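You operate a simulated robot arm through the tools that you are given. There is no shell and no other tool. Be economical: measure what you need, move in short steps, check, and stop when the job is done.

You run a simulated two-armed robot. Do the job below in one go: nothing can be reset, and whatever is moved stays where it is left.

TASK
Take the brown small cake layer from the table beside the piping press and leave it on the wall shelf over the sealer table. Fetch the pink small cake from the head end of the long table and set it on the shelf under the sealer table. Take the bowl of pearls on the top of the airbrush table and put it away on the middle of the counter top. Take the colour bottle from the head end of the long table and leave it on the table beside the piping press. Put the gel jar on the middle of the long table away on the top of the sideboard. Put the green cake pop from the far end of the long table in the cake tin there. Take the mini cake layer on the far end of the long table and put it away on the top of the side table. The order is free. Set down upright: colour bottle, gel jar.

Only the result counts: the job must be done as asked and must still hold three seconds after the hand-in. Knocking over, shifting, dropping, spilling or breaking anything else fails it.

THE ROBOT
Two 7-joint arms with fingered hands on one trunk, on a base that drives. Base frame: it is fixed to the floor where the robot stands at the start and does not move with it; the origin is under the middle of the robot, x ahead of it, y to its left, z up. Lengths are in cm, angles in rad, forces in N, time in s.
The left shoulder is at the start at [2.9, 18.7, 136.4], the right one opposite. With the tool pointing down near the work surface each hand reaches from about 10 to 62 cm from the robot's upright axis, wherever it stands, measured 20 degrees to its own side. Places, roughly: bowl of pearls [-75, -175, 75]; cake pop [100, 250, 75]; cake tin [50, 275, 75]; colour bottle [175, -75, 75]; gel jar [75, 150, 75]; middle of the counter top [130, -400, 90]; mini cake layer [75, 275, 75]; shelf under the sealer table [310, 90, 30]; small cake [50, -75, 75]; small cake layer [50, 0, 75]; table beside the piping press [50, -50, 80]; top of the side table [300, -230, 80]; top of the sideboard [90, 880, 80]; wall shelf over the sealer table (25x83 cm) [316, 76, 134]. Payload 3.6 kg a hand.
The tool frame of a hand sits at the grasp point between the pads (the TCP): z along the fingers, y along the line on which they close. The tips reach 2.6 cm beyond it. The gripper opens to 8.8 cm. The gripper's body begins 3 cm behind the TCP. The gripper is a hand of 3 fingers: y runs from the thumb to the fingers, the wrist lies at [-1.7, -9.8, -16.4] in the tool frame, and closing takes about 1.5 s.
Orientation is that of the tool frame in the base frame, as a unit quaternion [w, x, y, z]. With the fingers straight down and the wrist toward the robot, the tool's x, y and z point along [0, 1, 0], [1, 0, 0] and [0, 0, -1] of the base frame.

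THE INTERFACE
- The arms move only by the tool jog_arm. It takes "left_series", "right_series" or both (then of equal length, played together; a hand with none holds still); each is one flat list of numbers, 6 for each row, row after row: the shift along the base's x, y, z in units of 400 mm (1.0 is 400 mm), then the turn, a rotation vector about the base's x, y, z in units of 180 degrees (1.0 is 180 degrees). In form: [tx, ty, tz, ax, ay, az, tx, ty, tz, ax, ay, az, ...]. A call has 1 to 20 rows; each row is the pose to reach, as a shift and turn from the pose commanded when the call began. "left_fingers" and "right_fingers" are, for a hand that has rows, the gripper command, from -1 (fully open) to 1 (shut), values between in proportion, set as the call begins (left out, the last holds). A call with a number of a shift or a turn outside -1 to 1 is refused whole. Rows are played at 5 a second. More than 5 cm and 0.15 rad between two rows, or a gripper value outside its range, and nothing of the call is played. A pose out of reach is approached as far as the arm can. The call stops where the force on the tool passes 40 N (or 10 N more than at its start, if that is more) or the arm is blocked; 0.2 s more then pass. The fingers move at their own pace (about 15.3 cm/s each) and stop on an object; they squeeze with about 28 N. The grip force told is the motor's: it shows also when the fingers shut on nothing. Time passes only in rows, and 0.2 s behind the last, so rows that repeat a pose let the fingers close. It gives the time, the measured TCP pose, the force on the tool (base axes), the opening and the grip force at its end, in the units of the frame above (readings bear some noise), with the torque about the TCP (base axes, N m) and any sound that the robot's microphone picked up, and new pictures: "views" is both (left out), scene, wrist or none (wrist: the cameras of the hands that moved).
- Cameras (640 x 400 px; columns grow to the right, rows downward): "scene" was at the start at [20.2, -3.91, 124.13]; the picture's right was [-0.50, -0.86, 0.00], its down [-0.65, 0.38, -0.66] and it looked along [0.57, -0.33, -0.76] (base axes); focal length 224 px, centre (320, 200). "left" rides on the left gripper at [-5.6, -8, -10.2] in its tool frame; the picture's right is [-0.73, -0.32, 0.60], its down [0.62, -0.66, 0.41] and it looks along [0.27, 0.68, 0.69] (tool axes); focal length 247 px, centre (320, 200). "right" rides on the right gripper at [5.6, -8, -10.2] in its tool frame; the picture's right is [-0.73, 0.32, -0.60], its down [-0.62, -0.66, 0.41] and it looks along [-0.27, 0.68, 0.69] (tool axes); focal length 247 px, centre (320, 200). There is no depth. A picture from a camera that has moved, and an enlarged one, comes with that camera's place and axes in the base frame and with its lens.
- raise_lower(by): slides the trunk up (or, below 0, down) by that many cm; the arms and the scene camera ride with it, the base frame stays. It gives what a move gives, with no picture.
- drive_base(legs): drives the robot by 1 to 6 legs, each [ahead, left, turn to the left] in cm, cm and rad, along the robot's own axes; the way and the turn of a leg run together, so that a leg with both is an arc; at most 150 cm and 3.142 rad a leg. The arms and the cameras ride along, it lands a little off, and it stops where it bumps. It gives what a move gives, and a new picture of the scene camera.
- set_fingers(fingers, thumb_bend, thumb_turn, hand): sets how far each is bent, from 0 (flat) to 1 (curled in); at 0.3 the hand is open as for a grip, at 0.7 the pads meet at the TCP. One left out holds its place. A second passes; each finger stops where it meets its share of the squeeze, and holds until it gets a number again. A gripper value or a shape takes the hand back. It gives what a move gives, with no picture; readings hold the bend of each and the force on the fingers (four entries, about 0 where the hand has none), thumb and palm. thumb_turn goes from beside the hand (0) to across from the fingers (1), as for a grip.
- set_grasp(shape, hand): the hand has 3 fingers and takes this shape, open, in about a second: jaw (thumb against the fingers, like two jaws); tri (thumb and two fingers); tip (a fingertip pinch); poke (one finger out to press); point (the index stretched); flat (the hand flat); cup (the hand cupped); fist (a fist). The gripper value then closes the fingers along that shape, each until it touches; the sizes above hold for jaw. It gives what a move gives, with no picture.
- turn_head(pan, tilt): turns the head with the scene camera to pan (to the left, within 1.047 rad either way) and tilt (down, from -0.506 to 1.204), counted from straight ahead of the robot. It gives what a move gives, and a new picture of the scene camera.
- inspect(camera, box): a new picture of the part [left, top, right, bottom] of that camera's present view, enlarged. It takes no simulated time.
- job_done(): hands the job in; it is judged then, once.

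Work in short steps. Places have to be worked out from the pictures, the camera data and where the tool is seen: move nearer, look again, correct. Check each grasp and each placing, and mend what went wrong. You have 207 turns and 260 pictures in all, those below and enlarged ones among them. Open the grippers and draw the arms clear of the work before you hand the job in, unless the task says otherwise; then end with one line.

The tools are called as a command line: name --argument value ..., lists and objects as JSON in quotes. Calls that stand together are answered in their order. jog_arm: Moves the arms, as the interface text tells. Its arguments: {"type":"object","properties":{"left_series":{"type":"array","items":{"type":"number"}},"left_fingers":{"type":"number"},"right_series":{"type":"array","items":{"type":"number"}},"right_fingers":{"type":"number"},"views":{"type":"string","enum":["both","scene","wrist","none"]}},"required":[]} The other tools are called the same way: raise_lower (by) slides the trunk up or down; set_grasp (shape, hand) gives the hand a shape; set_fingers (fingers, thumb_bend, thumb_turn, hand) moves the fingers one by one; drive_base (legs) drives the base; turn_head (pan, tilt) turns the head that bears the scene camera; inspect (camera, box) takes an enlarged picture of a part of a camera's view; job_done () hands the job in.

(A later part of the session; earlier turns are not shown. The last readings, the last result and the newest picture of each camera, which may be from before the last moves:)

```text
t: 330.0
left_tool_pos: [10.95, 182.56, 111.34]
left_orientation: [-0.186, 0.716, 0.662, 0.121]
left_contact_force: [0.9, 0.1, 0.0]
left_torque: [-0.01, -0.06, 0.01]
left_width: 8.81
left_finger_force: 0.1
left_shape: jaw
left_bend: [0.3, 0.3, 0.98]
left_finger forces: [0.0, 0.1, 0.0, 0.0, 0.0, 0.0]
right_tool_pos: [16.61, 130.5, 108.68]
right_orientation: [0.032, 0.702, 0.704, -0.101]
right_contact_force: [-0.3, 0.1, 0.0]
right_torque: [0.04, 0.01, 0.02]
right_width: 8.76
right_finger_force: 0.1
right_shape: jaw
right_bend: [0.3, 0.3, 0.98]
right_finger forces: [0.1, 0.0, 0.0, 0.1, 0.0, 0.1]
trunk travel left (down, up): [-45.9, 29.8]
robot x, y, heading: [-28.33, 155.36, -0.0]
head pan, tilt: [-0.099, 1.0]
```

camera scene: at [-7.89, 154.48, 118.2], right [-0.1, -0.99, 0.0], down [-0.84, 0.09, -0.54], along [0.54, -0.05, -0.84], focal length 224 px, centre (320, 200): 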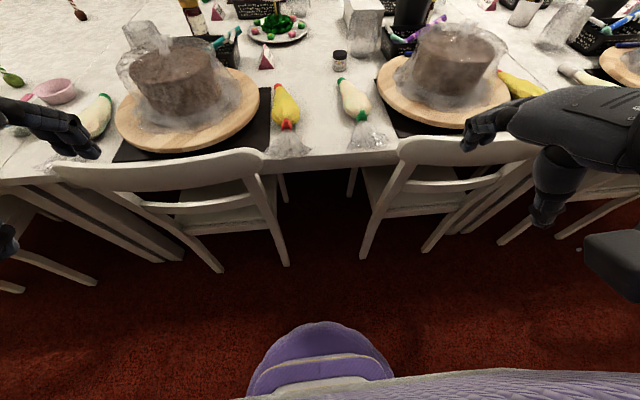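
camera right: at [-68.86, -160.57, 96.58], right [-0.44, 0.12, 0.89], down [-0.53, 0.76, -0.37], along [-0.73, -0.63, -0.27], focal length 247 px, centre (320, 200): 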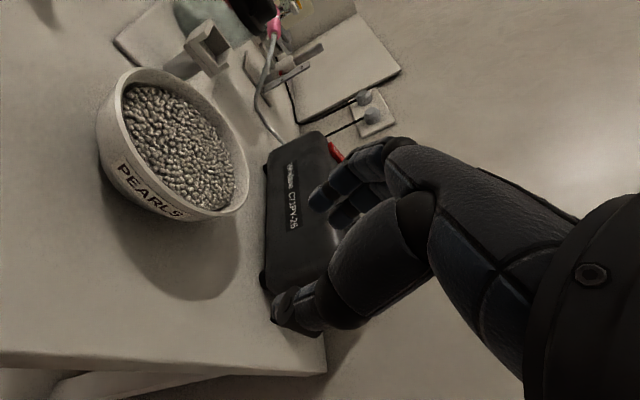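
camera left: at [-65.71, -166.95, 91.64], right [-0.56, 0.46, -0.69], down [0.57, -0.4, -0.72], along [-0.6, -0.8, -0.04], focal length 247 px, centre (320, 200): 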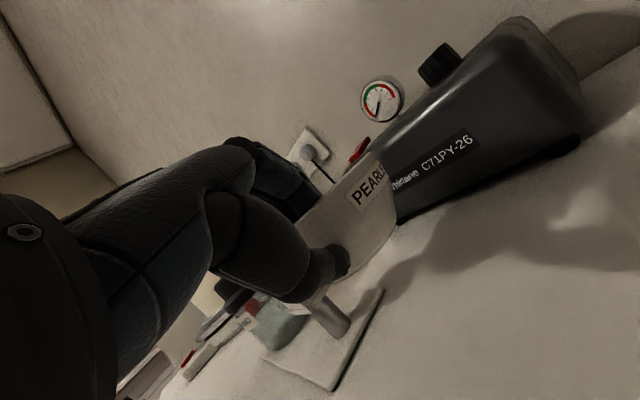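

Now nose the base into the chair gap.

drive_base --legs '[[0, -6.5, 0], [29, 0, 0]]'

jog_arm --right_series '[0.06, 0.0, 0, 0.03, -0.015, 0, 0.12, 0.0, 0, 0.06, -0.031, 0, 0.2, 0.0, 0, 0.06, -0.031, 0, 0.3, 0.0, 0, 0.06, -0.031, 0]' --right_fingers -1 --views "scene"

```text
t: 332.6
left_tool_pos: [40.02, 176.18, 111.42]
left_orientation: [-0.185, 0.715, 0.663, 0.122]
left_contact_force: [0.0, 0.2, 0.5]
left_torque: [0.03, 0.0, 0.02]
left_width: 8.79
left_finger_force: 0.0
left_shape: jaw
left_bend: [0.3, 0.3, 0.98]
left_finger forces: [0.1, 0.0, 0.1, 0.1, 0.0, 0.0]
right_tool_pos: [45.42, 123.91, 108.69]
right_orientation: [0.033, 0.702, 0.704, -0.101]
right_contact_force: [0.7, 0.2, -0.4]
right_torque: [0.02, 0.02, -0.01]
right_width: 8.76
right_finger_force: 0.0
right_shape: jaw
right_bend: [0.3, 0.3, 0.98]
right_finger forces: [0.0, 0.0, 0.1, 0.0, 0.0, 0.1]
trunk travel left (down, up): [-45.9, 29.8]
robot x, y, heading: [0.25, 148.75, -0.002]
head pan, tilt: [-0.099, 1.0]
camera scene: at [21.21, 148.01, 118.17], right [-0.1, -0.99, 0.0], down [-0.84, 0.08, -0.54], along [0.54, -0.05, -0.84], focal length 224 px, centre (320, 200)
```

scene: 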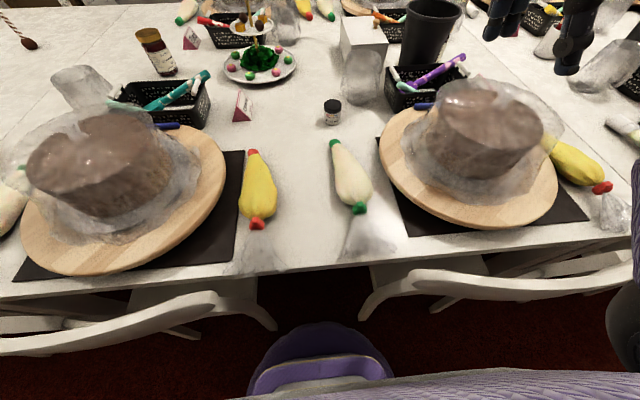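

```text
t: 333.6
left_tool_pos: [39.96, 176.14, 111.32]
left_orientation: [-0.185, 0.715, 0.663, 0.123]
left_contact_force: [0.0, -0.1, -0.6]
left_torque: [-0.03, 0.01, -0.02]
left_width: 8.79
left_finger_force: 0.1
left_shape: jaw
left_bend: [0.3, 0.3, 0.98]
left_finger forces: [0.0, 0.0, 0.0, 0.1, 0.1, 0.0]
right_tool_pos: [57.43, 123.74, 108.78]
right_orientation: [-0.001, 0.707, 0.707, 0.001]
right_contact_force: [-0.5, 0.0, -0.2]
right_torque: [0.06, 0.02, 0.01]
right_width: 8.8
right_finger_force: 0.1
right_shape: jaw
right_bend: [0.3, 0.3, 0.98]
right_finger forces: [0.0, 0.1, 0.0, 0.0, 0.1, 0.1]
trunk travel left (down, up): [-45.9, 29.8]
robot x, y, heading: [0.29, 148.66, -0.002]
head pan, tilt: [-0.099, 1.0]
camera scene: at [21.16, 148.0, 118.17], right [-0.1, -0.99, 0.0], down [-0.84, 0.08, -0.54], along [0.54, -0.05, -0.84], focal length 224 px, centre (320, 200)
```

scene: 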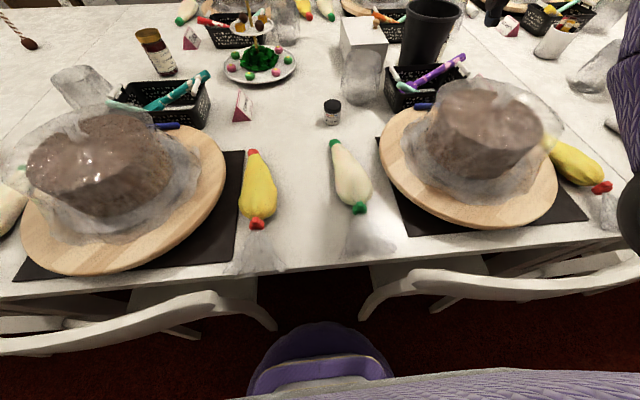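

Jar at ≈(76,139). First shift the left hand away from the left cake, and bring the right hand high above the jar.

jog_arm --left_series '[-0.03, -0.08, 0.03, -0.03, -0.006, 0.005, -0.06, -0.16, 0.05, -0.06, -0.012, 0.01, -0.1, -0.24, 0.05, -0.09, -0.018, 0.015, -0.14, -0.32, 0.05, -0.12, -0.024, 0.02, -0.16, -0.38, 0.05, -0.14, -0.028, 0.024]' --right_series '[0.08, 0.07, 0, 0, 0, 0, 0.16, 0.15, 0, 0, 0, 0, 0.24, 0.23, 0, 0, 0, 0, 0.32, 0.31, 0, 0, 0, 0, 0.38, 0.38, 0, 0, 0, 0]' --views "none"

drive_base --legs '[[4, 0, 0]]'

```text
t: 334.1
left_tool_pos: [38.46, 178.09, 113.46]
left_orientation: [-0.199, 0.673, 0.695, 0.155]
left_contact_force: [0.6, -0.5, -0.8]
left_torque: [0.01, 0.0, 0.0]
left_width: 8.79
left_finger_force: 0.0
left_shape: jaw
left_bend: [0.3, 0.3, 0.98]
left_finger forces: [0.0, 0.0, 0.0, 0.1, 0.0, 0.1]
left hand out of reach, approached as far as the arm can: row 2
right_tool_pos: [61.71, 127.86, 108.7]
right_orientation: [0.001, 0.706, 0.708, 0.001]
right_contact_force: [0.6, -0.6, -0.1]
right_torque: [-0.02, 0.01, 0.04]
right_width: 8.76
right_finger_force: 0.1
right_shape: jaw
right_bend: [0.3, 0.3, 0.98]
right_finger forces: [0.0, 0.1, 0.0, 0.0, 0.0, 0.1]
trunk travel left (down, up): [-45.9, 29.8]
robot x, y, heading: [0.26, 148.86, 0.001]
head pan, tilt: [-0.099, 1.0]
stopped in row 2 (left hand): the arm was blocked; the commanded pose is now the measured one
```

```text
t: 335.0
left_tool_pos: [42.77, 178.02, 113.42]
left_orientation: [-0.2, 0.674, 0.695, 0.154]
left_contact_force: [0.0, 0.7, -0.8]
left_torque: [0.01, 0.05, -0.01]
left_width: 8.8
left_finger_force: 0.0
left_shape: jaw
left_bend: [0.3, 0.3, 0.98]
left_finger forces: [0.0, 0.0, 0.0, 0.0, 0.0, 0.0]
right_tool_pos: [66.09, 127.94, 108.55]
right_orientation: [0.0, 0.706, 0.708, 0.0]
right_contact_force: [0.7, -0.2, 0.6]
right_torque: [0.02, 0.01, 0.0]
right_width: 8.78
right_finger_force: 0.0
right_shape: jaw
right_bend: [0.3, 0.3, 0.98]
right_finger forces: [0.1, 0.1, 0.1, 0.0, 0.1, 0.1]
trunk travel left (down, up): [-45.9, 29.8]
robot x, y, heading: [4.19, 148.93, 0.007]
head pan, tilt: [-0.099, 1.0]
camera scene: at [25.39, 148.01, 118.13], right [-0.1, -0.99, 0.0], down [-0.84, 0.08, -0.54], along [0.54, -0.05, -0.84], focal length 224 px, centre (320, 200)
```

scene: 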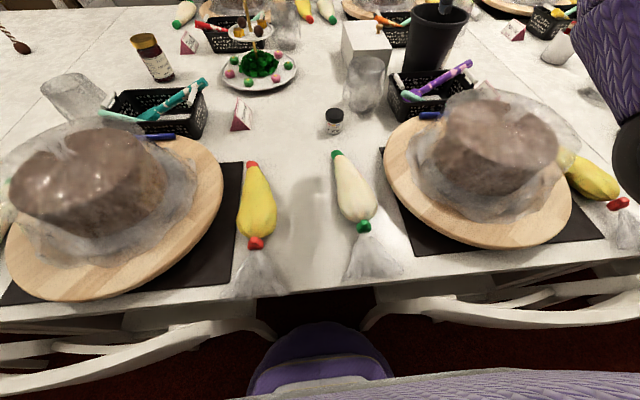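

Unfold the left hand forward instead, and bring the right hand above the jar.

jog_arm --left_series '[0.06, -0.06, -0.01, -0.03, 0, 0, 0.12, -0.12, -0.03, -0.06, 0, 0, 0.18, -0.18, -0.05, -0.09, 0, 0, 0.22, -0.26, -0.05, -0.12, 0, 0]' --right_series '[0.06, 0.07, 0, 0, 0, 0, 0.12, 0.14, 0, 0, 0, 0, 0.18, 0.21, 0, 0, 0, 0, 0.25, 0.28, 0, 0, 0, 0]' --views "none"

```text
t: 335.9
left_tool_pos: [50.84, 174.94, 111.23]
left_orientation: [-0.136, 0.663, 0.731, 0.086]
left_contact_force: [0.0, -0.6, 0.1]
left_torque: [-0.06, 0.02, -0.01]
left_width: 8.79
left_finger_force: 0.0
left_shape: jaw
left_bend: [0.3, 0.3, 0.98]
left_finger forces: [0.0, 0.0, 0.1, 0.0, 0.0, 0.1]
right_tool_pos: [74.63, 137.67, 108.99]
right_orientation: [0.002, 0.705, 0.709, 0.005]
right_contact_force: [0.6, -0.6, -0.7]
right_torque: [0.03, 0.0, 0.0]
right_width: 8.78
right_finger_force: 0.1
right_shape: jaw
right_bend: [0.3, 0.3, 0.98]
right_finger forces: [0.1, 0.0, 0.1, 0.1, 0.1, 0.0]
trunk travel left (down, up): [-45.9, 29.8]
robot x, y, heading: [4.5, 148.74, -0.001]
head pan, tilt: [-0.099, 1.0]
stopped in row 4 (left hand): the arm was blocked; the commanded pose is now the measured one
```

Left hand still over the cake; raise it well clear before lowering the trunk.

jog_arm --left_series '[0.04, -0.02, 0.08, 0, 0, 0, 0.08, -0.06, 0.16, 0, 0, 0, 0.08, -0.12, 0.22, 0, 0, 0, 0.06, -0.2, 0.26, 0, 0, 0]' --views "none"

```text
t: 336.9
left_tool_pos: [53.97, 168.01, 120.83]
left_orientation: [-0.139, 0.659, 0.734, 0.094]
left_contact_force: [-0.2, -0.6, 0.5]
left_torque: [0.04, -0.01, 0.02]
left_width: 8.8
left_finger_force: 0.1
left_shape: jaw
left_bend: [0.3, 0.3, 0.98]
left_finger forces: [0.0, 0.0, 0.0, 0.1, 0.0, 0.0]
left hand out of reach, approached as far as the arm can: row 4
right_tool_pos: [74.69, 137.7, 109.15]
right_orientation: [0.004, 0.706, 0.709, 0.006]
right_contact_force: [-0.7, -0.2, 0.5]
right_torque: [0.01, -0.02, 0.0]
right_width: 8.8
right_finger_force: 0.0
right_shape: jaw
right_bend: [0.3, 0.3, 0.98]
right_finger forces: [0.1, 0.0, 0.0, 0.1, 0.0, 0.1]
trunk travel left (down, up): [-45.9, 29.8]
robot x, y, heading: [4.54, 148.6, 0.002]
head pan, tilt: [-0.099, 1.0]
```

Good. Lower the trunk 18 cm with the right hand above the jar.

raise_lower --by -17

jog_arm --right_series '[0.01, 0.01, 0, 0, 0, 0]' --views "both"

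```text
t: 338.9
left_tool_pos: [56.54, 168.0, 99.24]
left_orientation: [-0.173, 0.664, 0.725, 0.06]
left_contact_force: [0.2, 0.1, 0.5]
left_torque: [-0.01, -0.03, 0.03]
left_width: 8.75
left_finger_force: 0.0
left_shape: jaw
left_bend: [0.3, 0.3, 0.98]
left_finger forces: [0.0, 0.0, 0.1, 0.0, 0.0, 0.0]
right_tool_pos: [74.68, 137.75, 92.26]
right_orientation: [0.004, 0.706, 0.708, 0.007]
right_contact_force: [0.7, 0.1, -0.5]
right_torque: [0.03, -0.01, 0.02]
right_width: 8.76
right_finger_force: 0.0
right_shape: jaw
right_bend: [0.3, 0.3, 0.98]
right_finger forces: [0.0, 0.1, 0.1, 0.0, 0.0, 0.0]
trunk travel left (down, up): [-28.9, 46.8]
robot x, y, heading: [4.29, 148.83, -0.001]
head pan, tilt: [-0.099, 1.0]
```

```text
t: 339.3
left_tool_pos: [56.64, 167.93, 99.22]
left_orientation: [-0.173, 0.664, 0.725, 0.061]
left_contact_force: [0.0, -0.2, -0.8]
left_torque: [0.02, 0.02, -0.03]
left_width: 8.79
left_finger_force: 0.1
left_shape: jaw
left_bend: [0.3, 0.3, 0.98]
left_finger forces: [0.0, 0.1, 0.0, 0.0, 0.1, 0.1]
right_tool_pos: [75.12, 138.1, 92.17]
right_orientation: [0.005, 0.706, 0.708, 0.006]
right_contact_force: [0.2, -0.5, -0.3]
right_torque: [-0.03, 0.0, -0.01]
right_width: 8.82
right_finger_force: 0.1
right_shape: jaw
right_bend: [0.3, 0.3, 0.98]
right_finger forces: [0.0, 0.0, 0.0, 0.0, 0.0, 0.0]
trunk travel left (down, up): [-28.9, 46.8]
robot x, y, heading: [4.36, 148.68, 0.002]
head pan, tilt: [-0.099, 1.0]
camera scene: at [27.22, 148.01, 100.03], right [-0.1, -0.99, 0.0], down [-0.84, 0.08, -0.54], along [0.54, -0.05, -0.84], focal length 224 px, centre (320, 200)
camera right: at [66.87, 143.74, 102.24], right [0.31, -0.74, 0.6], down [-0.66, -0.62, -0.42], along [0.69, -0.26, -0.68], focal length 247 px, centre (320, 200)
```

scene: 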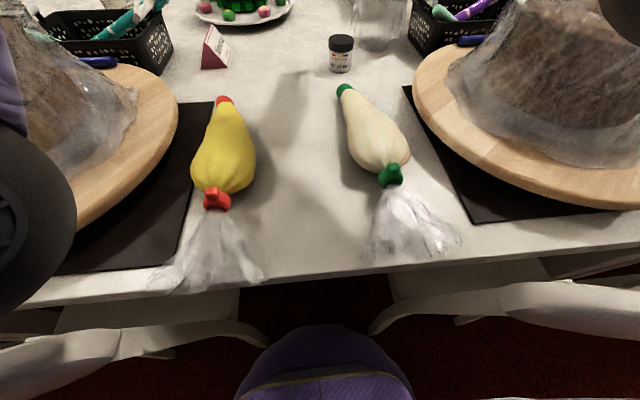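
right: 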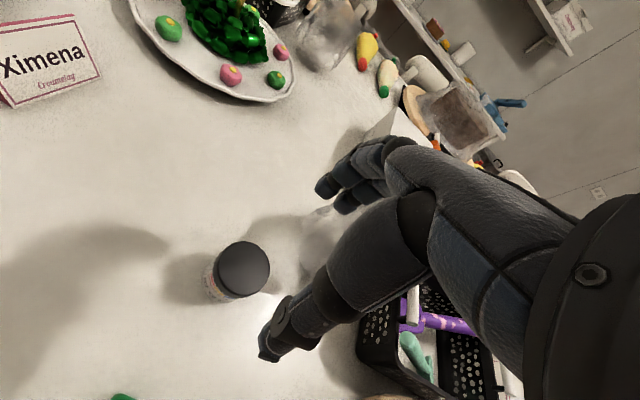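

Lid centre at ≈(76,139.2). Descend around the jar.

jog_arm --right_series '[0.02, 0.025, -0.1, 0, 0, 0, 0.022, 0.025, -0.2, 0, 0, 0, 0.022, 0.025, -0.27, 0, 0, 0, 0.022, 0.025, -0.315, 0, 0, 0]' --views "wrist"

```text
t: 340.3
left_tool_pos: [56.56, 167.99, 99.35]
left_orientation: [-0.173, 0.664, 0.725, 0.059]
left_contact_force: [0.3, 0.5, -0.1]
left_torque: [-0.01, 0.0, -0.01]
left_width: 8.79
left_finger_force: 0.1
left_shape: jaw
left_bend: [0.3, 0.3, 0.98]
left_finger forces: [0.0, 0.0, 0.1, 0.0, 0.0, 0.0]
right_tool_pos: [75.91, 139.06, 79.57]
right_orientation: [0.005, 0.705, 0.709, 0.006]
right_contact_force: [0.0, 0.3, -0.2]
right_torque: [-0.04, -0.02, 0.0]
right_width: 8.8
right_finger_force: 0.1
right_shape: jaw
right_bend: [0.3, 0.3, 0.98]
right_finger forces: [0.0, 0.0, 0.0, 0.1, 0.1, 0.0]
trunk travel left (down, up): [-28.9, 46.8]
robot x, y, heading: [4.23, 148.9, 0.001]
head pan, tilt: [-0.099, 1.0]
camera right: at [67.69, 144.7, 89.64], right [0.31, -0.74, 0.6], down [-0.66, -0.62, -0.42], along [0.69, -0.26, -0.68], focal length 247 px, centre (320, 200)
```

right: 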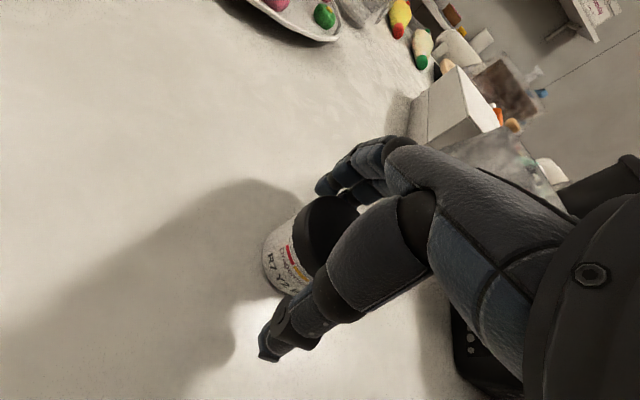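

Jar sits between the fingers. Close.

jog_arm --right_series '[0, 0, 0, 0, 0, 0, 0, 0, 0, 0, 0, 0, 0, 0, 0, 0, 0, 0, 0, 0, 0, 0, 0, 0, 0, 0, 0, 0, 0, 0, 0, 0, 0, 0, 0, 0, 0, 0, 0, 0, 0, 0]' --right_fingers 1 --views "wrist"

```text
t: 341.9
left_tool_pos: [56.63, 167.95, 99.29]
left_orientation: [-0.172, 0.663, 0.726, 0.06]
left_contact_force: [-0.2, -0.5, -0.9]
left_torque: [0.02, -0.02, 0.02]
left_width: 8.77
left_finger_force: 0.0
left_shape: jaw
left_bend: [0.3, 0.3, 0.98]
left_finger forces: [0.0, 0.0, 0.0, 0.1, 0.1, 0.1]
right_tool_pos: [75.92, 139.14, 79.51]
right_orientation: [0.004, 0.705, 0.709, 0.006]
right_contact_force: [-0.3, -0.6, -0.3]
right_torque: [-0.02, 0.02, -0.02]
right_width: 3.81
right_finger_force: 27.6
right_shape: jaw
right_bend: [0.54, 0.63, 0.99]
right_finger forces: [8.8, 17.9, 0.0, 0.0, 26.4, 0.1]
trunk travel left (down, up): [-28.9, 46.8]
robot x, y, heading: [4.04, 148.78, 0.007]
head pan, tilt: [-0.099, 1.0]
camera right: at [67.69, 144.69, 89.67], right [0.31, -0.74, 0.6], down [-0.66, -0.62, -0.42], along [0.69, -0.26, -0.68], focal length 247 px, centre (320, 200)
```

right: 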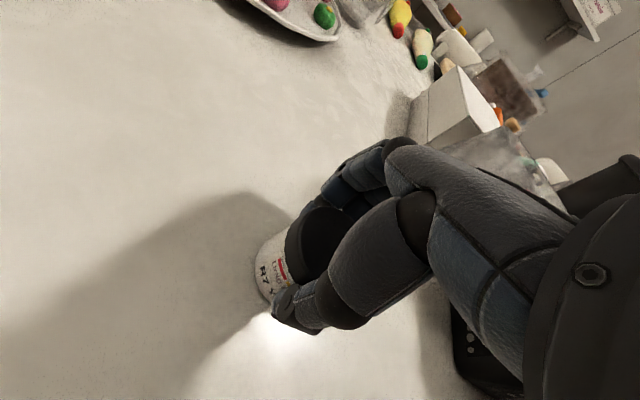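

Grip is balanced. Lift the jar and raise the trunk again.

jog_arm --right_series '[0, 0, 0.05, 0, 0, 0, 0, 0, 0.13, 0, 0, 0, 0, 0, 0.22, 0, 0, 0, 0, 0, 0.31, 0, 0, 0]' --views "wrist"

raise_lower --by 17

```text
t: 342.9
left_tool_pos: [56.62, 167.93, 99.35]
left_orientation: [-0.173, 0.664, 0.725, 0.061]
left_contact_force: [0.6, 0.0, 0.9]
left_torque: [0.01, 0.01, 0.04]
left_width: 8.78
left_finger_force: 0.1
left_shape: jaw
left_bend: [0.3, 0.3, 0.98]
left_finger forces: [0.0, 0.0, 0.1, 0.0, 0.0, 0.0]
right_tool_pos: [75.85, 139.14, 91.86]
right_orientation: [0.004, 0.706, 0.708, 0.006]
right_contact_force: [-0.1, -0.1, -1.0]
right_torque: [-0.03, -0.02, 0.02]
right_width: 3.79
right_finger_force: 27.8
right_shape: jaw
right_bend: [0.54, 0.63, 0.99]
right_finger forces: [9.0, 17.9, 0.0, 0.0, 26.1, 0.0]
trunk travel left (down, up): [-28.9, 46.8]
robot x, y, heading: [3.98, 148.79, 0.004]
head pan, tilt: [-0.099, 1.0]
camera right: at [67.57, 144.76, 102.09], right [0.31, -0.74, 0.6], down [-0.66, -0.62, -0.42], along [0.69, -0.26, -0.68], focal length 247 px, centre (320, 200)
```

right: 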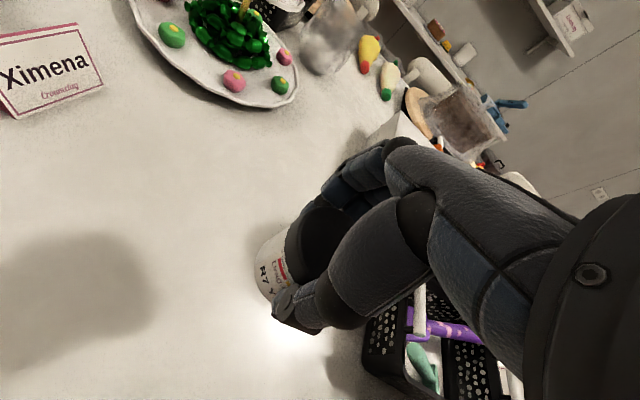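

```text
t: 344.8
left_tool_pos: [56.68, 168.11, 116.18]
left_orientation: [-0.173, 0.663, 0.726, 0.06]
left_contact_force: [0.3, -0.4, 0.0]
left_torque: [0.01, 0.01, -0.01]
left_width: 8.8
left_finger_force: 0.2
left_shape: jaw
left_bend: [0.3, 0.3, 0.98]
left_finger forces: [0.0, 0.1, 0.0, 0.1, 0.0, 0.0]
right_tool_pos: [75.95, 139.13, 108.94]
right_orientation: [0.003, 0.707, 0.707, 0.006]
right_contact_force: [-0.6, -0.4, -0.7]
right_torque: [0.02, -0.02, -0.03]
right_width: 3.79
right_finger_force: 27.7
right_shape: jaw
right_bend: [0.54, 0.63, 0.99]
right_finger forces: [8.9, 18.0, 0.0, 0.0, 26.2, 0.1]
trunk travel left (down, up): [-45.9, 29.8]
robot x, y, heading: [4.39, 148.52, 0.001]
head pan, tilt: [-0.099, 1.0]
```

Jar held upright. Retract the hand, back out of the chairs, and move up the lane to view the far end.

jog_arm --right_series '[-0.1, -0.03, 0.0, 0, 0, 0, -0.2, -0.06, 0.0, 0, 0, 0, -0.3, -0.1, 0.0, 0, 0, 0, -0.4, -0.13, 0.0, 0, 0, 0, -0.5, -0.16, 0.0, 0, 0, 0, -0.6, -0.19, 0, 0, 0, 0, -0.7, -0.2, 0, 0, 0, 0]' --views "none"

drive_base --legs '[[-36, 0, 0], [0, 110, 0]]'

turn_head --pan 0.0 --tilt 0.6

```text
t: 346.4
left_tool_pos: [56.53, 168.1, 116.39]
left_orientation: [-0.172, 0.663, 0.726, 0.061]
left_contact_force: [-0.4, -0.2, 1.0]
left_torque: [-0.01, -0.01, 0.02]
left_width: 8.81
left_finger_force: 0.1
left_shape: jaw
left_bend: [0.3, 0.3, 0.98]
left_finger forces: [0.0, 0.1, 0.0, 0.1, 0.0, 0.1]
right_tool_pos: [47.74, 131.27, 109.0]
right_orientation: [0.004, 0.706, 0.708, 0.007]
right_contact_force: [-0.1, -0.5, -0.9]
right_torque: [-0.02, -0.03, 0.02]
right_width: 3.79
right_finger_force: 28.1
right_shape: jaw
right_bend: [0.54, 0.63, 0.99]
right_finger forces: [9.3, 17.5, 0.0, 0.0, 26.0, 0.0]
trunk travel left (down, up): [-45.9, 29.8]
robot x, y, heading: [4.41, 148.94, 0.003]
head pan, tilt: [-0.099, 1.0]
```

```text
t: 353.9
left_tool_pos: [20.87, 277.38, 116.3]
left_orientation: [-0.172, 0.663, 0.726, 0.06]
left_contact_force: [-0.2, -0.1, 0.8]
left_torque: [-0.03, -0.03, 0.03]
left_width: 8.8
left_finger_force: 0.0
left_shape: jaw
left_bend: [0.3, 0.3, 0.98]
left_finger forces: [0.1, 0.0, 0.0, 0.0, 0.0, 0.1]
right_tool_pos: [12.36, 240.61, 108.96]
right_orientation: [0.004, 0.706, 0.708, 0.006]
right_contact_force: [0.5, -0.3, -1.2]
right_torque: [0.0, 0.02, -0.02]
right_width: 3.77
right_finger_force: 28.1
right_shape: jaw
right_bend: [0.54, 0.63, 0.99]
right_finger forces: [9.2, 17.5, 0.0, 0.1, 26.0, 0.0]
trunk travel left (down, up): [-45.9, 29.8]
robot x, y, heading: [-31.2, 258.38, -0.0]
head pan, tilt: [-0.099, 1.0]
camera scene: at [-10.56, 257.44, 118.19], right [-0.1, -0.99, 0.0], down [-0.84, 0.08, -0.54], along [0.54, -0.05, -0.84], focal length 224 px, centre (320, 200)
```

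scene: 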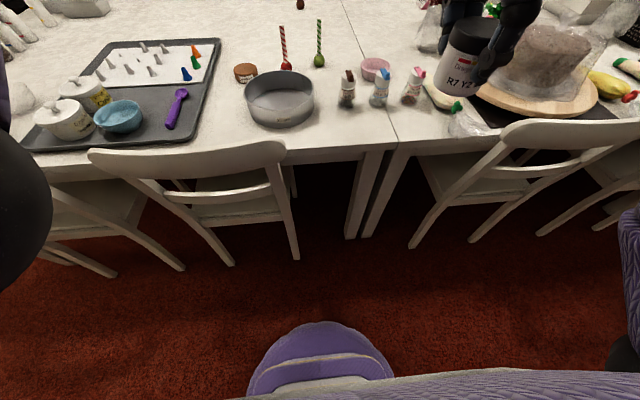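

```text
t: 354.8
left_tool_pos: [21.02, 277.55, 116.33]
left_orientation: [-0.172, 0.663, 0.726, 0.061]
left_contact_force: [0.0, -0.2, 0.9]
left_torque: [-0.02, -0.01, -0.02]
left_width: 8.78
left_finger_force: 0.0
left_shape: jaw
left_bend: [0.3, 0.3, 0.98]
left_finger forces: [0.0, 0.1, 0.0, 0.0, 0.0, 0.0]
right_tool_pos: [12.26, 240.59, 108.89]
right_orientation: [0.004, 0.706, 0.709, 0.006]
right_contact_force: [-0.6, 0.0, -0.2]
right_torque: [0.01, -0.02, -0.02]
right_width: 3.78
right_finger_force: 27.7
right_shape: jaw
right_bend: [0.54, 0.63, 0.99]
right_finger forces: [9.3, 17.6, 0.0, 0.0, 26.0, 0.0]
trunk travel left (down, up): [-45.9, 29.8]
robot x, y, heading: [-31.07, 258.33, -0.002]
head pan, tilt: [0.0, 0.6]
camera scene: at [-8.66, 258.09, 121.38], right [0.0, -1.0, 0.0], down [-0.57, 0.0, -0.82], along [0.82, 0.0, -0.57], focal length 224 px, centre (320, 200)
```

scene: 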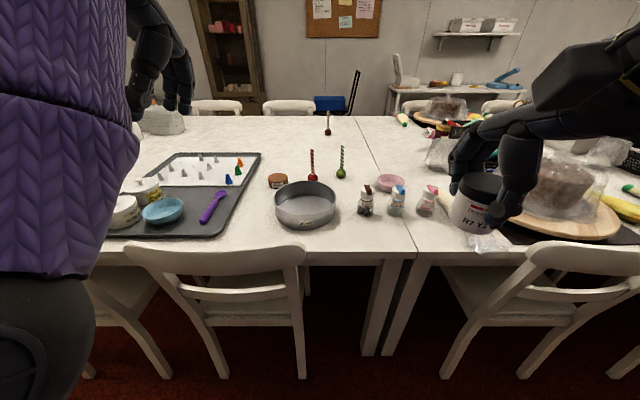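

Zoom in on the far-end items.

inspect --camera "scene" --box '[230, 100, 430, 240]'

```text
2.86 times, centred on (330, 170) of scene
camera zoom: at [-8.66, 258.09, 121.38], right [0.0, -1.0, 0.0], down [-0.57, 0.0, -0.82], along [0.82, 0.0, -0.57], focal length 640 px, centre (291, 286)
```

zoom: 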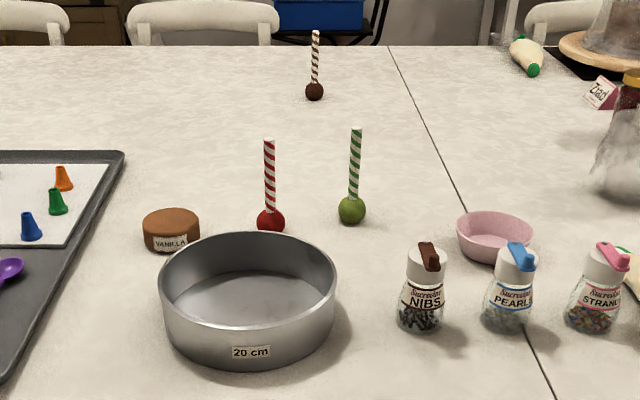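

The green pop is at ≈(74.5,249) with its stick up (top z≈89.5), the 20 cm tin at ≈(52,264), and the mini vanilla layer at ≈(71.5,276). Drive into the gap at y≈240 and ready the left hand.

drive_base --legs '[[0, -17, 0], [38, 0, 0]]'

jog_arm --left_series '[0.04, 0, 0, -0.035, -0.017, -0.009, 0.08, 0, 0, -0.07, -0.034, -0.018, 0.1, 0, 0, -0.105, -0.05, -0.028]' --left_fingers -0.4 --views "both"

```text
t: 358.2
left_tool_pos: [59.12, 260.66, 116.23]
left_orientation: [-0.173, 0.662, 0.727, 0.062]
left_contact_force: [0.6, -0.5, 0.0]
left_torque: [0.05, -0.02, 0.03]
left_width: 8.78
left_finger_force: 0.1
left_shape: jaw
left_bend: [0.3, 0.3, 0.98]
left_finger forces: [0.0, 0.1, 0.1, 0.0, 0.0, 0.0]
right_tool_pos: [50.52, 223.71, 108.95]
right_orientation: [0.003, 0.705, 0.709, 0.005]
right_contact_force: [-0.8, 0.4, -0.8]
right_torque: [-0.04, 0.01, 0.03]
right_width: 3.76
right_finger_force: 27.7
right_shape: jaw
right_bend: [0.54, 0.63, 0.99]
right_finger forces: [9.2, 17.6, 0.1, 0.1, 26.0, 0.0]
trunk travel left (down, up): [-45.9, 29.8]
robot x, y, heading: [6.86, 241.5, -0.0]
head pan, tilt: [0.0, 0.6]
camera scene: at [29.54, 241.15, 121.37], right [0.0, -1.0, 0.0], down [-0.57, 0.0, -0.82], along [0.82, 0.0, -0.57], focal length 224 px, centre (320, 200)
```

scene: 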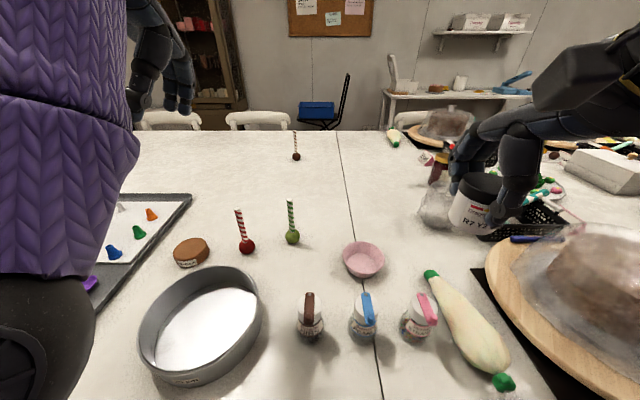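

```text
t: 359.1
left_tool_pos: [63.02, 260.57, 116.41]
left_orientation: [-0.001, 0.706, 0.708, 0.0]
left_contact_force: [-0.3, 0.0, -0.3]
left_torque: [0.01, 0.0, -0.01]
left_width: 6.2
left_finger_force: 0.2
left_shape: jaw
left_bend: [0.35, 0.56, 0.99]
left_finger forces: [0.1, 0.0, 0.1, 0.0, 0.0, 0.1]
right_tool_pos: [50.33, 223.6, 109.05]
right_orientation: [0.003, 0.704, 0.71, 0.007]
right_contact_force: [0.4, 0.2, -1.0]
right_torque: [0.0, 0.0, 0.0]
right_width: 3.76
right_finger_force: 28.4
right_shape: jaw
right_bend: [0.54, 0.63, 0.99]
right_finger forces: [9.1, 17.5, 0.0, 0.0, 26.0, 0.0]
trunk travel left (down, up): [-45.9, 29.8]
robot x, y, heading: [6.9, 241.12, 0.001]
head pan, tilt: [0.0, 0.6]
camera scene: at [29.45, 241.17, 121.39], right [0.0, -1.0, 0.0], down [-0.57, 0.0, -0.82], along [0.82, 0.0, -0.57], focal length 224 px, centre (320, 200)
camera left: at [55.1, 254.97, 126.68], right [-0.32, -0.74, -0.6], down [-0.67, 0.62, -0.41], along [0.67, 0.27, -0.69], focal length 247 px, centre (320, 200)
```

scene: 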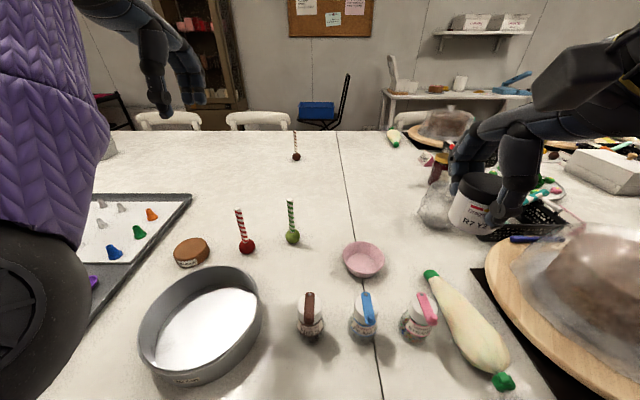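
left: 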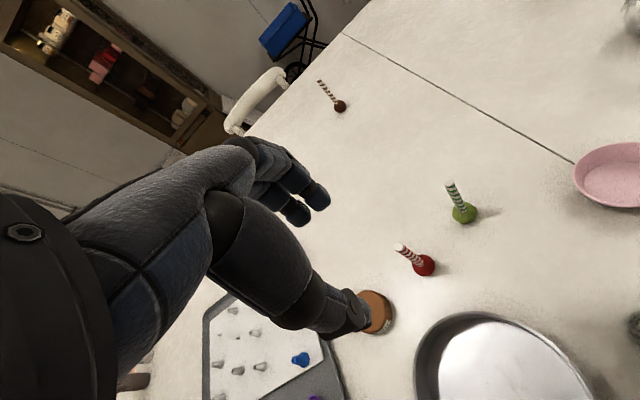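

Pop stick confirmed at (75.3,248.7), top z≈89.8. Move above it.

jog_arm --left_series '[0.08, -0.075, 0, 0, 0, 0, 0.16, -0.15, 0, 0, 0, 0, 0.24, -0.225, -0.03, 0, 0, 0, 0.307, -0.297, -0.09, 0, 0, 0, 0.307, -0.297, -0.19, 0, 0, 0, 0.307, -0.297, -0.29, 0, 0, 0, 0.307, -0.297, -0.38, 0, 0, 0, 0.307, -0.297, -0.44, 0, 0, 0]' --left_fingers -0.4 --views "both"

```text
t: 360.9
left_tool_pos: [75.31, 248.93, 98.7]
left_orientation: [-0.001, 0.706, 0.708, -0.001]
left_contact_force: [-0.1, 0.0, 0.0]
left_torque: [0.0, 0.0, -0.02]
left_width: 6.19
left_finger_force: 0.1
left_shape: jaw
left_bend: [0.35, 0.56, 0.99]
left_finger forces: [0.0, 0.0, 0.0, 0.0, 0.0, 0.0]
right_tool_pos: [50.34, 223.64, 108.96]
right_orientation: [0.003, 0.706, 0.708, 0.006]
right_contact_force: [0.4, 0.5, -0.4]
right_torque: [-0.01, 0.01, 0.01]
right_width: 3.75
right_finger_force: 28.2
right_shape: jaw
right_bend: [0.54, 0.63, 0.99]
right_finger forces: [9.2, 17.6, 0.0, 0.0, 25.9, 0.0]
trunk travel left (down, up): [-45.9, 29.8]
robot x, y, heading: [7.02, 241.28, -0.001]
head pan, tilt: [0.0, 0.6]
camera scene: at [29.47, 241.15, 121.38], right [0.0, -1.0, 0.0], down [-0.57, 0.0, -0.82], along [0.82, 0.0, -0.57], focal length 224 px, centre (320, 200)
camera left: at [67.44, 243.16, 108.97], right [-0.32, -0.73, -0.6], down [-0.67, 0.62, -0.41], along [0.67, 0.27, -0.69], focal length 247 px, centre (320, 200)
```

scene: 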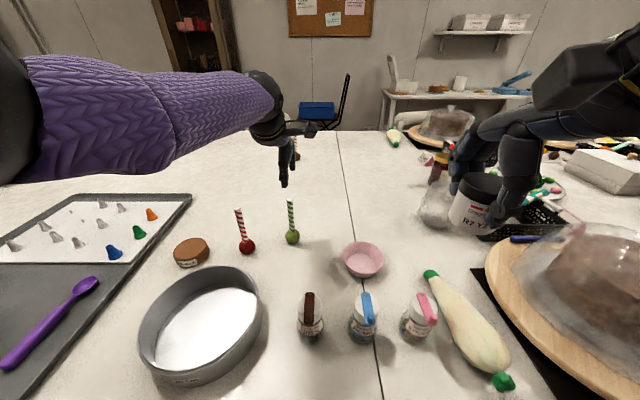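
left: 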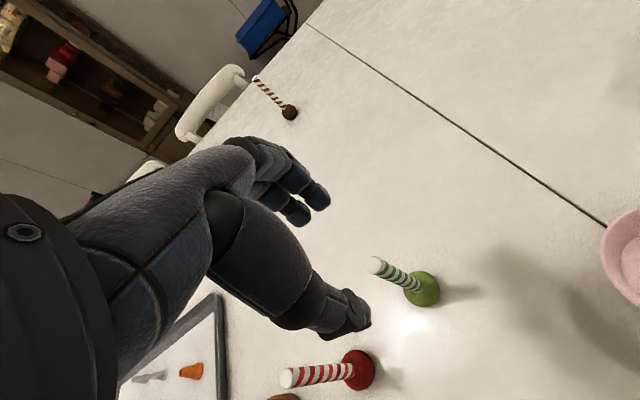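

Stick is at (76.1,248.5). Descend and close on it.

jog_arm --left_series '[0.02, -0.01, -0.08, 0, 0, 0, 0.02, -0.01, -0.16, 0, 0, 0, 0.02, -0.01, -0.23, 0, 0, 0, 0.02, -0.01, -0.282, 0, 0, 0]' --views "none"

jog_arm --left_series '[0, 0, 0, 0, 0, 0, 0, 0, 0, 0, 0, 0, 0, 0, 0, 0, 0, 0, 0, 0, 0, 0, 0, 0, 0, 0, 0, 0, 0, 0, 0, 0, 0, 0, 0, 0, 0, 0, 0, 0, 0, 0]' --left_fingers 1 --views "wrist"

```text
t: 361.9
left_tool_pos: [72.36, 249.33, 90.21]
left_orientation: [-0.004, 0.706, 0.708, -0.001]
left_contact_force: [0.5, -0.2, 0.6]
left_torque: [0.02, 0.01, 0.02]
left_width: 6.15
left_finger_force: 0.2
left_shape: jaw
left_bend: [0.35, 0.56, 0.99]
left_finger forces: [0.0, 0.1, 0.0, 0.1, 0.1, 0.0]
left hand out of reach, approached as far as the arm can: row 1, 2, 3, 4
right_tool_pos: [50.35, 223.6, 108.84]
right_orientation: [0.004, 0.706, 0.709, 0.006]
right_contact_force: [0.9, 0.8, -1.0]
right_torque: [-0.01, -0.02, -0.02]
right_width: 3.78
right_finger_force: 28.2
right_shape: jaw
right_bend: [0.54, 0.63, 0.99]
right_finger forces: [9.1, 17.6, 0.1, 0.0, 26.1, 0.0]
trunk travel left (down, up): [-45.9, 29.8]
robot x, y, heading: [6.98, 241.21, 0.001]
head pan, tilt: [0.0, 0.6]
```

```text
t: 363.4
left_tool_pos: [72.43, 249.38, 90.49]
left_orientation: [-0.001, 0.706, 0.708, 0.0]
left_contact_force: [0.0, 0.1, 1.3]
left_torque: [0.0, -0.05, -0.01]
left_width: 0.62
left_finger_force: 28.3
left_shape: jaw
left_bend: [0.67, 0.74, 1.0]
left_finger forces: [10.9, 15.8, 0.1, 0.1, 24.1, 0.0]
right_tool_pos: [50.24, 223.58, 108.89]
right_orientation: [0.003, 0.706, 0.709, 0.006]
right_contact_force: [-0.1, 0.8, -1.2]
right_torque: [0.04, -0.01, 0.01]
right_width: 3.79
right_finger_force: 27.8
right_shape: jaw
right_bend: [0.54, 0.63, 0.99]
right_finger forces: [9.1, 17.6, 0.1, 0.0, 26.0, 0.1]
trunk travel left (down, up): [-45.9, 29.8]
robot x, y, heading: [7.06, 241.03, 0.005]
head pan, tilt: [0.0, 0.6]
camera left: at [64.54, 243.63, 100.7], right [-0.32, -0.73, -0.6], down [-0.67, 0.62, -0.41], along [0.67, 0.27, -0.69], focal length 247 px, centre (320, 200)
```

left: 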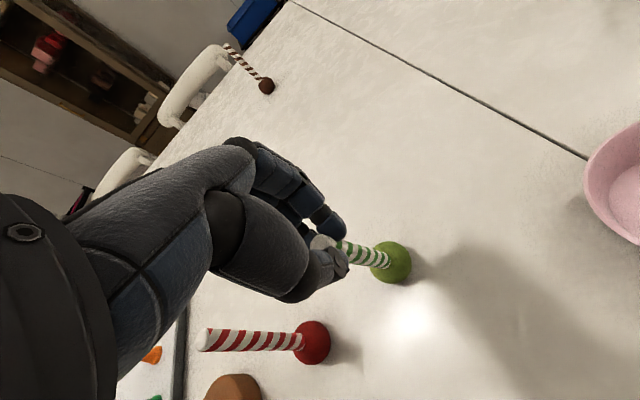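

Reach fell short but the fingertips did grip the stick's top. Lift gently and check.

jog_arm --left_series '[0, 0, 0.02, 0, 0, 0, -0.01, 0, 0.06, 0, 0, 0, -0.02, 0, 0.12, 0, 0, 0]' --views "both"

```text
t: 364.2
left_tool_pos: [71.61, 249.27, 95.32]
left_orientation: [-0.001, 0.706, 0.708, 0.0]
left_contact_force: [-0.4, 0.2, -0.2]
left_torque: [-0.01, 0.0, -0.02]
left_width: 0.63
left_finger_force: 27.5
left_shape: jaw
left_bend: [0.67, 0.74, 1.0]
left_finger forces: [11.3, 16.3, 0.0, 0.0, 24.4, 0.0]
right_tool_pos: [50.27, 223.62, 109.0]
right_orientation: [0.004, 0.706, 0.708, 0.006]
right_contact_force: [-0.7, 0.1, -0.8]
right_torque: [-0.04, 0.01, -0.05]
right_width: 3.79
right_finger_force: 28.0
right_shape: jaw
right_bend: [0.54, 0.63, 0.99]
right_finger forces: [9.0, 17.6, 0.0, 0.0, 26.0, 0.0]
trunk travel left (down, up): [-45.9, 29.8]
robot x, y, heading: [6.92, 241.43, -0.003]
head pan, tilt: [0.0, 0.6]
camera scene: at [29.43, 241.14, 121.39], right [0.0, -1.0, 0.0], down [-0.56, 0.0, -0.83], along [0.83, 0.0, -0.56], focal length 224 px, centre (320, 200)
camera left: at [63.69, 243.59, 105.54], right [-0.32, -0.73, -0.6], down [-0.67, 0.62, -0.41], along [0.67, 0.27, -0.69], focal length 247 px, centre (320, 200)
```

scene: 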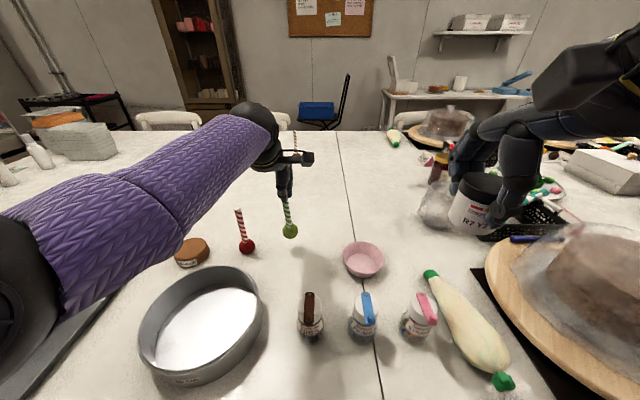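
left: 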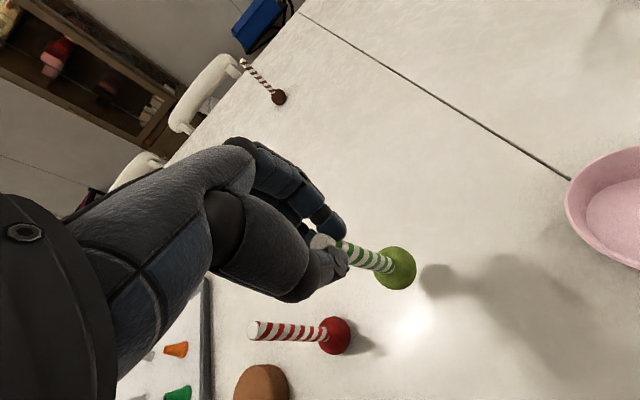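

The pop is held. Raise it, carry it back then left to above the tin centre (≈(51.7,263)).

jog_arm --left_series '[0, 0, 0.1, 0, 0, 0, 0, 0, 0.2, 0, 0, 0, -0.1, 0, 0.22, 0, 0, 0, -0.2, 0, 0.22, 0, 0, 0, -0.3, 0.02, 0.22, 0, 0, 0, -0.4, 0.06, 0.22, 0, 0, 0, -0.47, 0.14, 0.22, 0, 0, 0, -0.49, 0.24, 0.22, 0, 0, 0, -0.49, 0.34, 0.22, 0, 0, 0]' --views "both"

```text
t: 365.5
left_tool_pos: [64.13, 252.33, 114.83]
left_orientation: [0.067, 0.691, 0.715, 0.084]
left_contact_force: [0.3, -0.1, -0.8]
left_torque: [0.01, 0.06, -0.01]
left_width: 0.66
left_finger_force: 27.9
left_shape: jaw
left_bend: [0.67, 0.75, 1.0]
left_finger forces: [12.7, 17.4, 0.0, 0.0, 24.6, 0.0]
right_tool_pos: [50.38, 223.58, 108.93]
right_orientation: [0.003, 0.706, 0.708, 0.006]
right_contact_force: [0.5, -0.4, -1.4]
right_torque: [-0.01, 0.0, 0.02]
right_width: 3.77
right_finger_force: 28.0
right_shape: jaw
right_bend: [0.54, 0.63, 0.99]
right_finger forces: [9.1, 17.6, 0.0, 0.0, 26.0, 0.0]
trunk travel left (down, up): [-45.9, 29.8]
robot x, y, heading: [6.93, 240.78, 0.003]
head pan, tilt: [0.0, 0.6]
stopped in row 6 (left hand): the arm was blocked; the commanded pose is now the measured one
camera scene: at [29.42, 241.17, 121.39], right [0.0, -1.0, 0.0], down [-0.56, 0.0, -0.83], along [0.83, 0.0, -0.56], focal length 224 px, centre (320, 200)
camera left: at [54.41, 246.24, 123.02], right [-0.16, -0.73, -0.67], down [-0.59, 0.61, -0.53], along [0.8, 0.31, -0.52], focal length 247 px, centre (320, 200)
```

scene: 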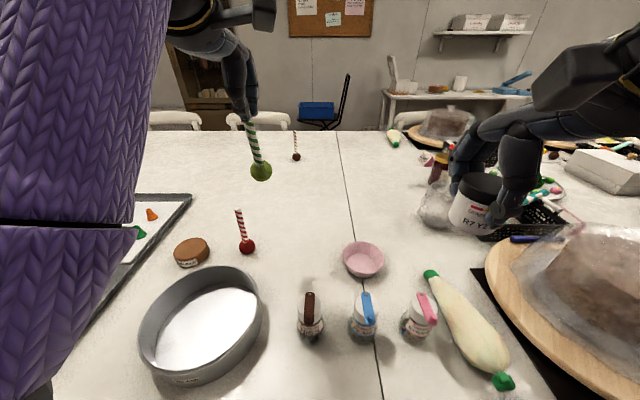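
left: 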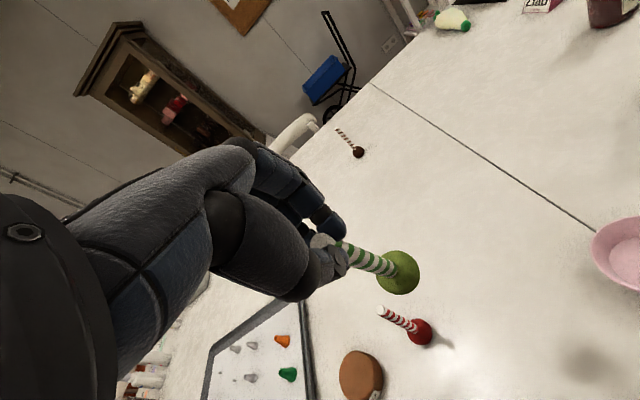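

The elbow folds against the body; I'll straighten the hand a bit extended and use the base to carry the pop over the tin.

jog_arm --left_series '[0.03, 0, -0.06, -0.003, 0.025, -0.004, 0.06, 0, -0.13, -0.006, 0.05, -0.008, 0.08, 0, -0.2, -0.008, 0.068, -0.011]' --views "none"

drive_base --legs '[[-14, 0, 0], [0, 11, 0]]'

```text
t: 366.3
left_tool_pos: [67.26, 252.06, 106.63]
left_orientation: [0.001, 0.709, 0.706, -0.004]
left_contact_force: [1.0, 0.0, 0.1]
left_torque: [-0.02, 0.03, -0.01]
left_width: 0.65
left_finger_force: 28.2
left_shape: jaw
left_bend: [0.67, 0.75, 1.0]
left_finger forces: [13.1, 17.8, 0.1, 0.0, 24.4, 0.1]
right_tool_pos: [50.47, 223.59, 108.85]
right_orientation: [0.002, 0.705, 0.709, 0.006]
right_contact_force: [0.0, 0.7, -0.9]
right_torque: [-0.04, 0.02, 0.0]
right_width: 3.79
right_finger_force: 27.9
right_shape: jaw
right_bend: [0.54, 0.63, 0.99]
right_finger forces: [9.1, 17.7, 0.1, 0.0, 26.0, 0.0]
trunk travel left (down, up): [-45.9, 29.8]
robot x, y, heading: [7.03, 240.96, 0.001]
head pan, tilt: [0.0, 0.6]
```

```text
t: 368.5
left_tool_pos: [53.17, 263.25, 106.69]
left_orientation: [0.002, 0.709, 0.706, -0.004]
left_contact_force: [-0.2, 0.9, -0.7]
left_torque: [-0.03, 0.01, -0.04]
left_width: 0.65
left_finger_force: 28.2
left_shape: jaw
left_bend: [0.67, 0.75, 1.0]
left_finger forces: [13.0, 17.8, 0.0, 0.1, 24.4, 0.0]
right_tool_pos: [36.33, 234.96, 108.87]
right_orientation: [0.004, 0.705, 0.709, 0.006]
right_contact_force: [-0.9, 0.5, -1.2]
right_torque: [-0.01, -0.03, -0.01]
right_width: 3.8
right_finger_force: 27.7
right_shape: jaw
right_bend: [0.54, 0.63, 0.99]
right_finger forces: [9.0, 17.7, 0.0, 0.1, 25.9, 0.1]
trunk travel left (down, up): [-45.9, 29.8]
robot x, y, heading: [-7.22, 251.67, -0.001]
head pan, tilt: [0.0, 0.6]
camera scene: at [15.44, 252.35, 121.38], right [0.0, -1.0, 0.0], down [-0.57, 0.0, -0.82], along [0.82, 0.0, -0.57], focal length 224 px, centre (320, 200)
```

scene: 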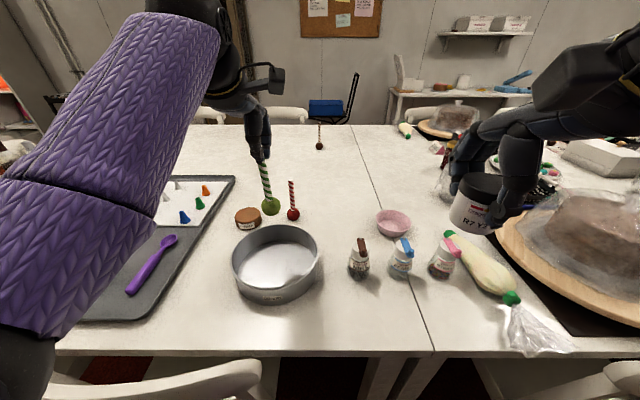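

Pop is nearly above the tin centre (51.3,262.5). Adjust and lower it in.

jog_arm --left_series '[-0.03, -0.01, -0.06, 0, 0, 0, -0.05, -0.015, -0.15, 0, 0, 0, -0.05, -0.015, -0.25, 0, 0, 0, -0.05, -0.015, -0.33, 0, 0, 0, -0.05, -0.015, -0.365, 0, 0, 0]' --views "scene"

```text
t: 369.7
left_tool_pos: [51.15, 262.51, 92.13]
left_orientation: [0.0, 0.708, 0.706, -0.003]
left_contact_force: [0.2, 0.1, -0.1]
left_torque: [0.0, -0.02, 0.01]
left_width: 0.62
left_finger_force: 28.0
left_shape: jaw
left_bend: [0.67, 0.75, 1.0]
left_finger forces: [13.5, 18.3, 0.0, 0.0, 24.1, 0.0]
right_tool_pos: [36.39, 234.69, 108.93]
right_orientation: [0.003, 0.705, 0.709, 0.007]
right_contact_force: [0.1, 0.6, -0.9]
right_torque: [-0.03, 0.02, -0.01]
right_width: 3.74
right_finger_force: 27.9
right_shape: jaw
right_bend: [0.54, 0.63, 0.99]
right_finger forces: [9.1, 17.6, 0.0, 0.1, 25.9, 0.0]
trunk travel left (down, up): [-45.9, 29.8]
robot x, y, heading: [-7.12, 252.12, 0.003]
head pan, tilt: [0.0, 0.6]
camera scene: at [15.44, 252.18, 121.39], right [0.0, -1.0, 0.0], down [-0.57, 0.0, -0.82], along [0.82, 0.0, -0.57], focal length 224 px, centre (320, 200)
```

scene: 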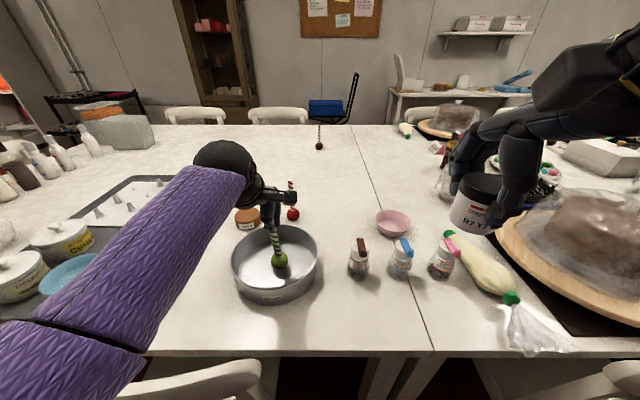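

The ball is inside the tin just above its floor. Lower the last bit.

jog_arm --left_series '[0, 0, -0.012, 0, 0, 0, 0, 0, -0.022, 0, 0, 0, 0, 0, -0.03, 0, 0, 0]' --views "none"

```text
t: 370.5
left_tool_pos: [51.1, 262.49, 90.9]
left_orientation: [0.001, 0.708, 0.706, -0.004]
left_contact_force: [-0.1, 0.1, -1.2]
left_torque: [0.01, 0.03, 0.02]
left_width: 0.62
left_finger_force: 27.8
left_shape: jaw
left_bend: [0.67, 0.75, 1.0]
left_finger forces: [13.6, 18.6, 0.0, 0.0, 24.2, 0.1]
right_tool_pos: [36.28, 234.67, 109.01]
right_orientation: [0.004, 0.705, 0.709, 0.006]
right_contact_force: [-0.3, 0.9, -1.1]
right_torque: [0.03, -0.02, -0.01]
right_width: 3.79
right_finger_force: 28.2
right_shape: jaw
right_bend: [0.54, 0.63, 0.99]
right_finger forces: [9.1, 17.6, 0.1, 0.0, 25.9, 0.1]
trunk travel left (down, up): [-45.9, 29.8]
robot x, y, heading: [-7.35, 251.97, 0.002]
head pan, tilt: [0.0, 0.6]
```

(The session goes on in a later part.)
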